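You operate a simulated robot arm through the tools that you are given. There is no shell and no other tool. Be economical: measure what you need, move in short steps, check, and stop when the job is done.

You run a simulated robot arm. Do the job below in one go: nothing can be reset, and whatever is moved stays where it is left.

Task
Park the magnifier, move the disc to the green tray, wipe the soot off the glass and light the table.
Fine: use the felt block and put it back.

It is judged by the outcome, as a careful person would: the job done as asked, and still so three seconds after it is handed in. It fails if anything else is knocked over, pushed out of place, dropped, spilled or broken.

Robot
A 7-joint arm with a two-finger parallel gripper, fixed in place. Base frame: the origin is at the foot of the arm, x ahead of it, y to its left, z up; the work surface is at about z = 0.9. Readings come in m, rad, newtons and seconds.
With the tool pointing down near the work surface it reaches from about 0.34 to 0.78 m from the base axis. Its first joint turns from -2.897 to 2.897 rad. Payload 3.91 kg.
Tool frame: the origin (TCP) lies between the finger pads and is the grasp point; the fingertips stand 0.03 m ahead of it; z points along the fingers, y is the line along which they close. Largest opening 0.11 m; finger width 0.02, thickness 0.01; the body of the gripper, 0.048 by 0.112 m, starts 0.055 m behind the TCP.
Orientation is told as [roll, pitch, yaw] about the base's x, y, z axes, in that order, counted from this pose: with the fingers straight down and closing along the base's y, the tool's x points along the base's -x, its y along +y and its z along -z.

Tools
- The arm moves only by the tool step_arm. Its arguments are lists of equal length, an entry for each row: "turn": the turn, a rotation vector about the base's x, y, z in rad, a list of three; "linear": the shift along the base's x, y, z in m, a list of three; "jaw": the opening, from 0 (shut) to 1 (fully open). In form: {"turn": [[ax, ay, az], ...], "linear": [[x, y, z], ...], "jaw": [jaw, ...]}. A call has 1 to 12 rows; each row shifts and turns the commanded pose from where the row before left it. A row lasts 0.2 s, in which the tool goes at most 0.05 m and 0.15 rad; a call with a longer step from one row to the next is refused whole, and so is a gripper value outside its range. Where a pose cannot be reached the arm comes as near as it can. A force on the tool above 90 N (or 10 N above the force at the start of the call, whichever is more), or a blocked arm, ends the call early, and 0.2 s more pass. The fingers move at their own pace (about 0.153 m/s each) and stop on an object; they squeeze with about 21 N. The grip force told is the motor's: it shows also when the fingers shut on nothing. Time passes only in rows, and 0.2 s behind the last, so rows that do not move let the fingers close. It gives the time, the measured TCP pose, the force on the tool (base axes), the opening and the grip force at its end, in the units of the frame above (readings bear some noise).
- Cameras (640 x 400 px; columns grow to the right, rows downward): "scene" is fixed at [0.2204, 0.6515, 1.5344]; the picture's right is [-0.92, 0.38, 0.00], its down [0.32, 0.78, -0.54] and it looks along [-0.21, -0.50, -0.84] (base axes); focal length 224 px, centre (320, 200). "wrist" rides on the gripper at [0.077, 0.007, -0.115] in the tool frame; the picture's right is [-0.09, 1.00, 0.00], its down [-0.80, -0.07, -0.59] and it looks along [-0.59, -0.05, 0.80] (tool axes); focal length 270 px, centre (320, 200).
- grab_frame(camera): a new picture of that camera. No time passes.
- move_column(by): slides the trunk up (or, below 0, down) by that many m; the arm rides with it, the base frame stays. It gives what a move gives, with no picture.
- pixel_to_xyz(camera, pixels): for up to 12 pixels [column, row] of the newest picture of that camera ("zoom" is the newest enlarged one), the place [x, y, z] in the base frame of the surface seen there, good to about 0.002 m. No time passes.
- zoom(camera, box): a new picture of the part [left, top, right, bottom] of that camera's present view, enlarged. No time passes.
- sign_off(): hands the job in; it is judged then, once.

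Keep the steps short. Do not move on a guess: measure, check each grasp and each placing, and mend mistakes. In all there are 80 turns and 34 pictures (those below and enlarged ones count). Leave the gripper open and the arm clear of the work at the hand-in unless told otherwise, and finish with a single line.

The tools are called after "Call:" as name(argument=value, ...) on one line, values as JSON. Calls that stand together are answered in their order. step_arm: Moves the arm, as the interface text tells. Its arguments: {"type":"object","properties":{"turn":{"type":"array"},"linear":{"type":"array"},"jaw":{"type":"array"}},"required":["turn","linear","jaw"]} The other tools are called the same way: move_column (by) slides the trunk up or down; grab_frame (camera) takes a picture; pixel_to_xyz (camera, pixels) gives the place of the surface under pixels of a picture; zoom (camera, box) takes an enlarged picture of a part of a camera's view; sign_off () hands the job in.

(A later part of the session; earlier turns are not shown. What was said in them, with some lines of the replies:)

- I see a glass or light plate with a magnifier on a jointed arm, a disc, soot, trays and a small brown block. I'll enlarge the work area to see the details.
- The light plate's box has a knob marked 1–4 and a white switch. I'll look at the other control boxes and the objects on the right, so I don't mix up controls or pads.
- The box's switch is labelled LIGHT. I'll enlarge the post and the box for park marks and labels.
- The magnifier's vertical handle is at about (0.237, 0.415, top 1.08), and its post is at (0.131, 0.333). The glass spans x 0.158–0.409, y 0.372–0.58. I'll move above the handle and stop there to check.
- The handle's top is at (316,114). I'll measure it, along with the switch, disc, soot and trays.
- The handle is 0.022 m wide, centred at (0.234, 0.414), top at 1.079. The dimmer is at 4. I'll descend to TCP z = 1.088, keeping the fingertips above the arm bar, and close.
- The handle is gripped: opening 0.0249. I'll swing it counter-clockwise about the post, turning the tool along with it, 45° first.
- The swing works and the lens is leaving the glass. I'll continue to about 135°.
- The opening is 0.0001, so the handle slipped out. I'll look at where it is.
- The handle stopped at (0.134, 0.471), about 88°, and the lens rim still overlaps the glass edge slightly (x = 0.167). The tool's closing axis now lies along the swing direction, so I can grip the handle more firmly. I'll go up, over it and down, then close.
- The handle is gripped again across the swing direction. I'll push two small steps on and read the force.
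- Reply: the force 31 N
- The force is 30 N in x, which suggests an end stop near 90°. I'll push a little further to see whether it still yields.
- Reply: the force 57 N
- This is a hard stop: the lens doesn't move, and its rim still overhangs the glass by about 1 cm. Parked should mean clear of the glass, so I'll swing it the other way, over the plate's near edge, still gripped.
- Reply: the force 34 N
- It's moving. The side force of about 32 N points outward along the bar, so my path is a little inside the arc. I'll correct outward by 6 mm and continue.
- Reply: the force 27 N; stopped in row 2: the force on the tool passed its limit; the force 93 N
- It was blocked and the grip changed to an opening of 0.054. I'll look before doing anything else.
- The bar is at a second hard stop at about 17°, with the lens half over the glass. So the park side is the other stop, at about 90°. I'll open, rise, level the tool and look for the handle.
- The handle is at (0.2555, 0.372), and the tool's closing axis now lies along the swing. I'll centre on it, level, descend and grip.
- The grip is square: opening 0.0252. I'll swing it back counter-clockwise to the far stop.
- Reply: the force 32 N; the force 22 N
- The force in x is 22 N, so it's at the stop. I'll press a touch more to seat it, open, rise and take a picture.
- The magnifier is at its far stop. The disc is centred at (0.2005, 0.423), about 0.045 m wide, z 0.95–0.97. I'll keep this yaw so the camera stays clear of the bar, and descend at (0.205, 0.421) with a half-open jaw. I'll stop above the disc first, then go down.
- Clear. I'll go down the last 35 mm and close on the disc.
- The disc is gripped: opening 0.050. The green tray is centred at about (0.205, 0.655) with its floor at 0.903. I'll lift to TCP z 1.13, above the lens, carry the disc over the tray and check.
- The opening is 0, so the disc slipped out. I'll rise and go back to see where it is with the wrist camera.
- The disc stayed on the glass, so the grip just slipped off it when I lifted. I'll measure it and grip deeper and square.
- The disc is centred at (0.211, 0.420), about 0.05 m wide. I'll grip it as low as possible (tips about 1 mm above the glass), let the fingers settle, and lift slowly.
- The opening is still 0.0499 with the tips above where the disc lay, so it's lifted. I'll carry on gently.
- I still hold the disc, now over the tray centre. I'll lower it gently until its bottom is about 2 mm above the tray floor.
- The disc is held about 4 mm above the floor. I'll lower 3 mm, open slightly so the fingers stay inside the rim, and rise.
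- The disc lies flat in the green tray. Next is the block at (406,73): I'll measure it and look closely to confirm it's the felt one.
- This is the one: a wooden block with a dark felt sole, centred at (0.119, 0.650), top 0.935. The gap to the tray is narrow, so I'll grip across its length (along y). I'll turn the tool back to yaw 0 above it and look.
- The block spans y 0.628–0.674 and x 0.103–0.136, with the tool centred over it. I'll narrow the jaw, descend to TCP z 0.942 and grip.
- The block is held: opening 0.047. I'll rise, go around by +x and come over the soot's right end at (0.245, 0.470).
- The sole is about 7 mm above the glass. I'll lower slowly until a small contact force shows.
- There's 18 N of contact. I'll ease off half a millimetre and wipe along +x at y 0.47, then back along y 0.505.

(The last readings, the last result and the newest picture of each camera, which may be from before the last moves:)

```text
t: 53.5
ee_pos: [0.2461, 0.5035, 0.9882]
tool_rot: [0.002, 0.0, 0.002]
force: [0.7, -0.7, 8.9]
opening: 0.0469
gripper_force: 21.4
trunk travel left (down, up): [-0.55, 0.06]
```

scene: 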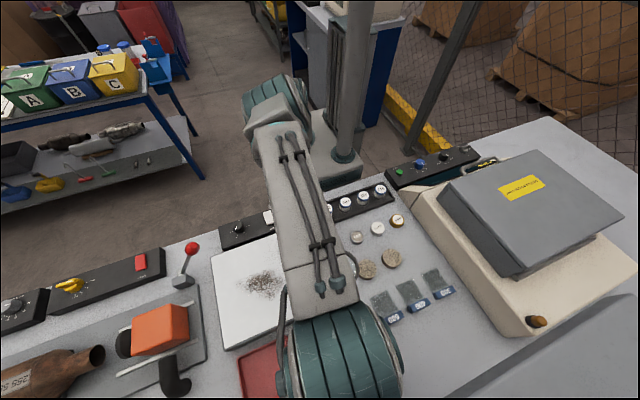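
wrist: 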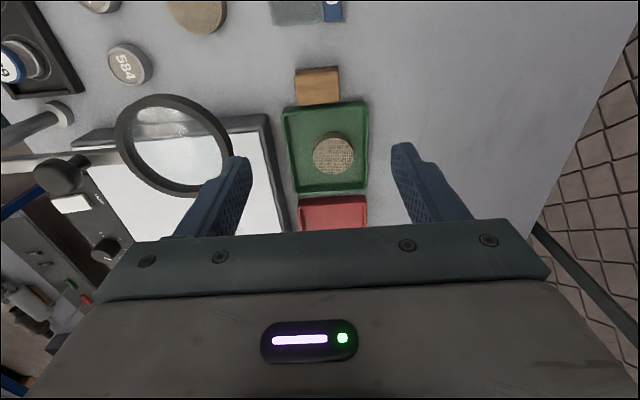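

The contact is steady at about 9 N. I'll add strokes at y 0.487 and 0.455 to catch the edges, then lift and look.

Call:
step_arm(turn=[[0, 0, 0], [0, 0, 0], [0, 0, 0], [0, 0, 0], [0, 0, 0], [0, 0, 0], [0, 0, 0], [0, 0, 0]], linear=[[0, -0.016, 0], [0.02, 0, 0], [0.022, 0, 0], [0.022, 0, 0], [0.022, 0, 0], [0.022, 0, 0], [0.02, 0, 0], [0, 0, 0]], jaw=[0, 0, 0, 0, 0, 0, 0, 0])

Call:
step_arm(turn=[[0, 0, 0], [0, 0, 0], [0, 0, 0], [0, 0, 0], [0, 0, 0], [0, 0, 0], [0, 0, 0], [0, 0, 0], [0, 0, 0]], linear=[[0, -0.016, 0], [0, -0.016, 0], [-0.02, 0, 0], [-0.022, 0, 0], [-0.022, 0, 0], [-0.022, 0, 0], [-0.022, 0, 0], [-0.02, 0, 0], [0, 0, 0]], jaw=[0, 0, 0, 0, 0, 0, 0, 0, 0])

Call:
step_arm(turn=[[0, 0, 0], [0, 0, 0], [0, 0, 0], [0, 0, 0], [0, 0, 0], [0, 0, 0], [0, 0, 0], [0, 0, 0]], linear=[[0, 0, 0.01], [0, 0, 0.025], [0, 0, 0.025], [0, 0, 0.025], [0, 0, 0.025], [-0.01, -0.02, 0], [-0.01, -0.02, 0], [0, 0, 0]], jaw=[0, 0, 0, 0, 0, 0, 0, 0])

Call:
zoom(camera="scene", box=[200, 200, 360, 360])

```text
t: 55.3
ee_pos: [0.3725, 0.4883, 0.9917]
tool_rot: [0.0, 0.0, 0.001]
force: [-0.8, 0.0, -0.9]
opening: 0.0471
gripper_force: 20.7
trunk travel left (down, up): [-0.55, 0.06]
```

```text
t: 57.3
ee_pos: [0.2471, 0.4552, 0.9891]
tool_rot: [0.001, 0.0, 0.0]
force: [2.3, 0.6, 14.5]
opening: 0.0471
gripper_force: 20.9
trunk travel left (down, up): [-0.55, 0.06]
```

```text
t: 59.1
ee_pos: [0.2254, 0.4146, 1.1016]
tool_rot: [0.0, -0.001, 0.0]
force: [0.1, -0.1, 0.2]
opening: 0.0471
gripper_force: 21.0
trunk travel left (down, up): [-0.55, 0.06]
```

```text
2.50 times, centred on (280, 280) of scene
```

zoom: 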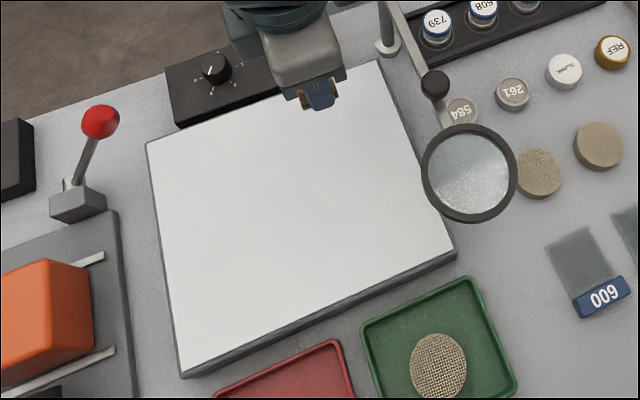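

The glass is clean. I'll carry the block back by the same route to its spot at (0.119, 0.653).

Call:
step_arm(turn=[[0, 0, 0], [0, 0, 0], [0, 0, 0], [0, 0, 0], [0, 0, 0], [0, 0, 0], [0, 0, 0], [0, 0, 0], [0, 0, 0], [0, 0, 0]], linear=[[0.018, 0.015, 0], [0.003, 0.025, 0], [0, 0.025, 0], [0, 0.026, 0], [0, 0.026, 0], [0, 0.026, 0], [0, 0.026, 0], [0, 0.026, 0], [0, 0.025, 0], [0, 0.0185, 0]], jaw=[0, 0, 0, 0, 0, 0, 0, 0, 0, 0])

Call:
step_arm(turn=[[0, 0, 0], [0, 0, 0], [0, 0, 0], [0, 0, 0], [0, 0, 0], [0, 0, 0], [0, 0, 0]], linear=[[-0.02, 0, 0], [-0.025, 0, 0], [-0.025, 0, 0], [-0.025, 0, 0], [-0.02, 0, 0], [-0.012, 0, 0], [0, 0, 0]], jaw=[0, 0, 0, 0, 0, 0, 0])

```text
t: 61.3
ee_pos: [0.2449, 0.6539, 1.0998]
tool_rot: [0.0, -0.001, 0.001]
force: [0.5, 0.6, -0.8]
opening: 0.0472
gripper_force: 21.2
trunk travel left (down, up): [-0.55, 0.06]
```

```text
t: 62.9
ee_pos: [0.1209, 0.6527, 1.0999]
tool_rot: [0.0, 0.0, 0.001]
force: [0.0, -0.6, 0.3]
opening: 0.047
gripper_force: 21.3
trunk travel left (down, up): [-0.55, 0.06]
```

I'm above its spot. I'll lower to about 4 mm above contact.

Call:
step_arm(turn=[[0, 0, 0], [0, 0, 0], [0, 0, 0], [0, 0, 0], [0, 0, 0], [0, 0, 0], [0, 0, 0], [0, 0, 0]], linear=[[-0.0018, 0.0003, -0.02], [0, 0, -0.027], [0, 0, -0.027], [0, 0, -0.027], [0, 0, -0.025], [0, 0, -0.02], [0, 0, -0.009], [0, 0, 0]], jaw=[0, 0, 0, 0, 0, 0, 0, 0])

Call:
step_arm(turn=[[0, 0, 0], [0, 0, 0], [0, 0, 0], [0, 0, 0]], linear=[[0, 0, -0.0015], [0, 0, -0.0015], [0, 0, -0.001], [0, 0, 0]], jaw=[0, 0, 0, 0])

```text
t: 64.7
ee_pos: [0.1179, 0.655, 0.9455]
tool_rot: [0.001, 0.001, -0.001]
force: [-0.3, -0.4, 0.4]
opening: 0.0471
gripper_force: 21.5
trunk travel left (down, up): [-0.55, 0.06]
```

```text
t: 65.7
ee_pos: [0.1186, 0.6546, 0.9408]
tool_rot: [-0.001, 0.002, 0.001]
force: [0.8, -0.2, -0.5]
opening: 0.0469
gripper_force: 21.4
trunk travel left (down, up): [-0.55, 0.06]
```

Call:
step_arm(turn=[[0, 0, 0], [0, 0, 0], [0, 0, 0]], linear=[[0, -0.0012, -0.001], [0, 0, -0.001], [0, 0, 0]], jaw=[0, 0, 0])

```text
t: 66.5
ee_pos: [0.1183, 0.654, 0.9387]
tool_rot: [0.002, 0.0, 0.0]
force: [1.1, 1.3, 2.2]
opening: 0.0473
gripper_force: 20.8
trunk travel left (down, up): [-0.55, 0.06]
```

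There's light contact. I'll open, rise and check.

Call:
step_arm(turn=[[0, 0, 0], [0, 0, 0], [0, 0, 0], [0, 0, 0], [0, 0, 0], [0, 0, 0], [0, 0, 0], [0, 0, 0], [0, 0, 0]], linear=[[0, 0, -0.0005], [0, 0, 0], [0, 0, 0], [0, 0, 0.02], [0, 0, 0.04], [0, 0, 0.045], [0, 0, 0.045], [0, 0, 0.04], [0, 0, 0]], jaw=[0.5, 0.6, 0.62, 0.62, 0.62, 0.62, 0.62, 0.62, 0.62])

Call:
grab_frame(camera="wrist")

Call:
pixel_to_xyz(camera="wrist", pixels=[[318, 85], [318, 90], [318, 97], [306, 90], [330, 90]])

```text
t: 68.5
ee_pos: [0.1188, 0.6547, 1.1288]
tool_rot: [-0.001, -0.002, 0.0]
force: [0.5, 0.0, 0.8]
opening: 0.068
gripper_force: 0.0
trunk travel left (down, up): [-0.55, 0.06]
```

```text
6 pictures are left
```

wrist: 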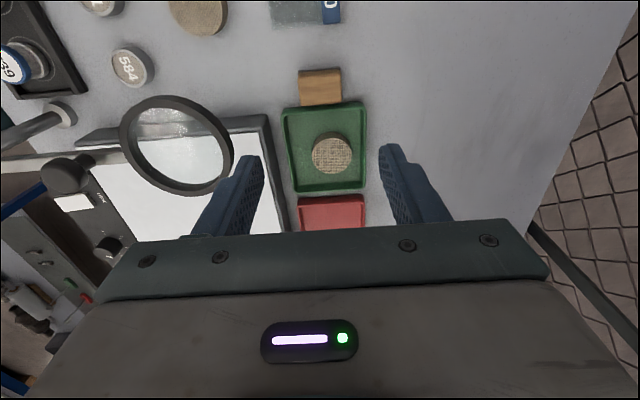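

```text
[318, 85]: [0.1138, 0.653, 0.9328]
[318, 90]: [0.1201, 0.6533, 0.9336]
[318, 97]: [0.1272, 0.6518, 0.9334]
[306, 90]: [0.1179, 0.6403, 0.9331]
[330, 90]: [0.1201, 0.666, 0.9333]
```

The block is back in place. Next is the LIGHT switch at about (0.240, 0.298). I'll travel high, close the fingers and look at it.

Call:
step_arm(turn=[[0, 0, 0], [0, 0, 0], [0, 0, 0], [0, 0, 0], [0, 0, 0], [0, 0, 0], [0, 0, 0], [0, 0, 0], [0, 0, 0], [0, 0, 0], [0, 0, 0]], linear=[[0, 0, 0.04], [0.01, 0, 0.035], [0.018, -0.04, 0], [0.018, -0.044, 0], [0.018, -0.044, 0], [0.018, -0.044, 0], [0.018, -0.044, 0], [0.018, -0.044, 0], [0.004, -0.044, 0], [0, -0.048, 0], [0, 0, 0]], jaw=[0.6, 0.4, 0.2, 0, 0, 0, 0, 0, 0, 0, 0])

Call:
zoom(camera="wrist", box=[220, 0, 420, 200])

```text
t: 70.9
ee_pos: [0.2415, 0.2988, 1.2032]
tool_rot: [-0.001, 0.0, 0.001]
force: [-0.9, 0.5, -0.9]
opening: 0.0
gripper_force: 21.1
trunk travel left (down, up): [-0.55, 0.06]
```

```text
2.00 times, centred on (320, 100) of wrist
```

zoom: 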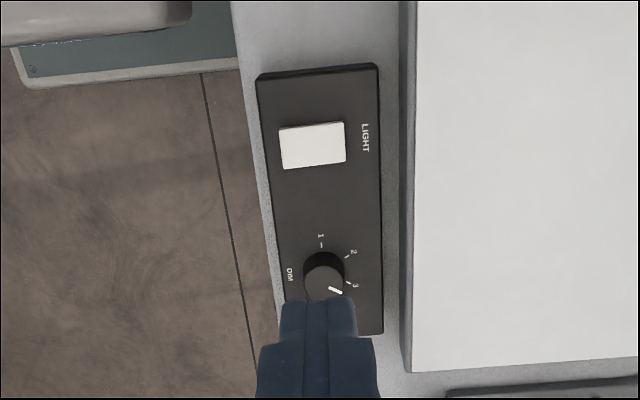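

Call:
pixel_to_xyz(camera="zoom", pixels=[[313, 145], [284, 133], [341, 127], [341, 160], [288, 165], [298, 145], [328, 145], [313, 128], [313, 162], [310, 200], [322, 280]])

```text
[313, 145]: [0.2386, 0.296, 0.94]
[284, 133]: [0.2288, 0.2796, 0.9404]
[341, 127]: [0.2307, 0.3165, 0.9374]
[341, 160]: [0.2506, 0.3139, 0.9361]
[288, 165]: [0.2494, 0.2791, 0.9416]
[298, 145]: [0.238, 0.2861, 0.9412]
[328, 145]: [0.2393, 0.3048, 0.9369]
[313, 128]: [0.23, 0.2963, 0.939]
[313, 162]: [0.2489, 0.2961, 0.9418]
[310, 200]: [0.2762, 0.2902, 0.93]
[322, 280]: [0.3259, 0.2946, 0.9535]
```

The rocker slopes along y: it's raised at y 0.28 (0.941) and low at y 0.316 (0.937), so the raised half is the side to press. I'll come down over (0.240, 0.283) to tips about 10 mm above it.

Call:
step_arm(turn=[[0, 0, 0], [0, 0, 0], [0, 0, 0], [0, 0, 0], [0, 0, 0], [0, 0, 0], [0, 0, 0]], linear=[[-0.001, -0.016, 0], [0, 0, -0.045], [0, 0, -0.045], [0, 0, -0.045], [0, 0, -0.045], [0, 0, -0.041], [0, 0, 0]], jaw=[0, 0, 0, 0, 0, 0, 0])

Call:
step_arm(turn=[[0, 0, 0], [0, 0, 0], [0, 0, 0], [0, 0, 0], [0, 0, 0]], linear=[[0, 0, -0.006], [0, 0, -0.004], [0, 0, -0.003], [0, 0, -0.003], [0, 0, 0]], jaw=[0, 0, 0, 0, 0])

```text
t: 72.5
ee_pos: [0.2368, 0.285, 0.9843]
tool_rot: [0.003, 0.001, 0.001]
force: [0.2, -0.8, 0.4]
opening: 0.0
gripper_force: 21.0
trunk travel left (down, up): [-0.55, 0.06]
```

```text
t: 73.7
ee_pos: [0.2383, 0.2842, 0.9698]
tool_rot: [0.005, -0.004, -0.003]
force: [-1.7, -3.9, 47.1]
opening: 0.0
gripper_force: 21.4
trunk travel left (down, up): [-0.55, 0.06]
```

There's 47 N with the tips at 0.940. I'll lift and check whether the table lit and how the rocker sits.

Call:
step_arm(turn=[[0, 0, 0], [0, 0, 0], [0, 0, 0], [0, 0, 0], [0, 0, 0]], linear=[[0, 0, 0.02], [0, 0, 0.045], [0, 0, 0.045], [0, 0, 0.045], [0, 0, 0.045]], jaw=[0, 0, 0, 0, 0])

Call:
grab_frame(camera="wrist")

Call:
pixel_to_xyz(camera="wrist", pixels=[[305, 70], [312, 70], [318, 70], [324, 70], [330, 70], [336, 70], [318, 75], [324, 75], [330, 75]])

```text
t: 74.9
ee_pos: [0.2377, 0.2829, 1.1682]
tool_rot: [-0.001, 0.0, -0.001]
force: [0.1, 0.5, -0.3]
opening: 0.0003
gripper_force: 20.8
trunk travel left (down, up): [-0.55, 0.06]
```

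```text
4 pictures are left
```

wrist: 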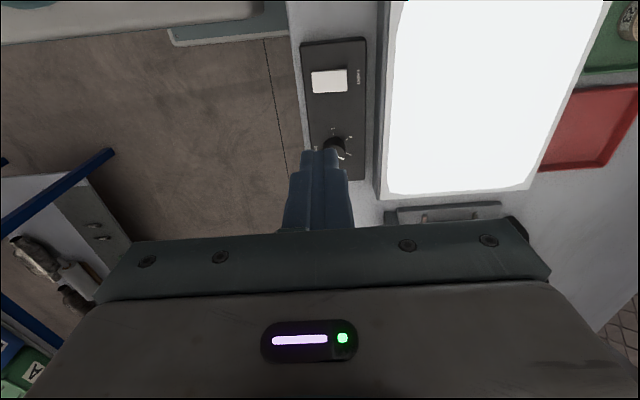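

```text
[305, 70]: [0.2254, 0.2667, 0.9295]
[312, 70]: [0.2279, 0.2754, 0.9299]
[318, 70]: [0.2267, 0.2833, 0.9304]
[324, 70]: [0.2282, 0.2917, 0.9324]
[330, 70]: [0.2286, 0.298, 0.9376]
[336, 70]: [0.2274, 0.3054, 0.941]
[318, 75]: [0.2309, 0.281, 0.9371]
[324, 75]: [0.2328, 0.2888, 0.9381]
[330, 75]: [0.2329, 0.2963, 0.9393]
```

The table is lit and the rocker has flipped. I'll open the gripper and retreat to the start pose, then check the whole scene.

Call:
step_arm(turn=[[0, 0, 0], [0, 0, 0], [0, 0, 0], [0, 0, 0], [0, 0, 0], [0, 0, 0], [0, 0, 0], [0, 0, 0], [0, 0, 0]], linear=[[0, 0, 0.045], [0, 0, 0.045], [0, 0.01, 0.04], [-0.033, 0.022, 0], [-0.033, 0.022, 0], [-0.033, 0.022, 0], [-0.033, 0.022, 0], [-0.033, 0.022, 0], [0, 0, 0]], jaw=[0, 0.2, 0.4, 0.6, 0.8, 1, 1, 1, 1])

Call:
grab_frame(camera="scene")

Call:
zoom(camera="scene", box=[200, 200, 440, 400])

```text
t: 76.9
ee_pos: [0.0738, 0.4065, 1.2969]
tool_rot: [0.0, 0.001, 0.0]
force: [-0.4, -0.5, -0.1]
opening: 0.1099
gripper_force: 0.1
trunk travel left (down, up): [-0.55, 0.06]
```

```text
3 pictures are left
```

scene: 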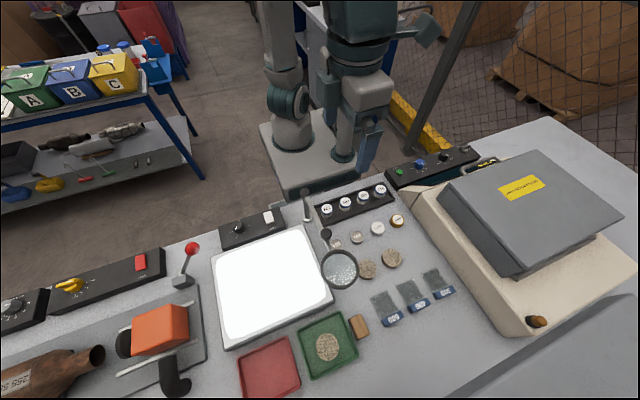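

```text
2.00 times, centred on (320, 300) of scene
```

zoom: 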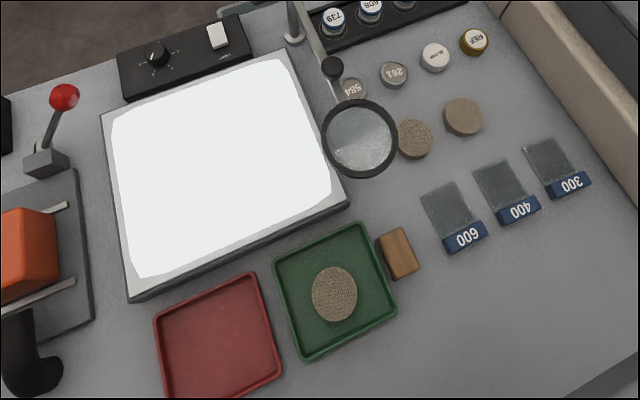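

The magnifier is at its park stop, the disc is in the green tray, the glass is clean and lit, and the block is back. Nothing else has moved, and the gripper is open and clear, so I'm handing in.

Call:
sign_off()

```text
The job is handed in.
```

The disc is in the green tray, the soot is wiped off with the felt block (put back), the table is lit, and the magnifier is parked at its far stop, where its rim still overhangs the glass edge by about 1 cm.
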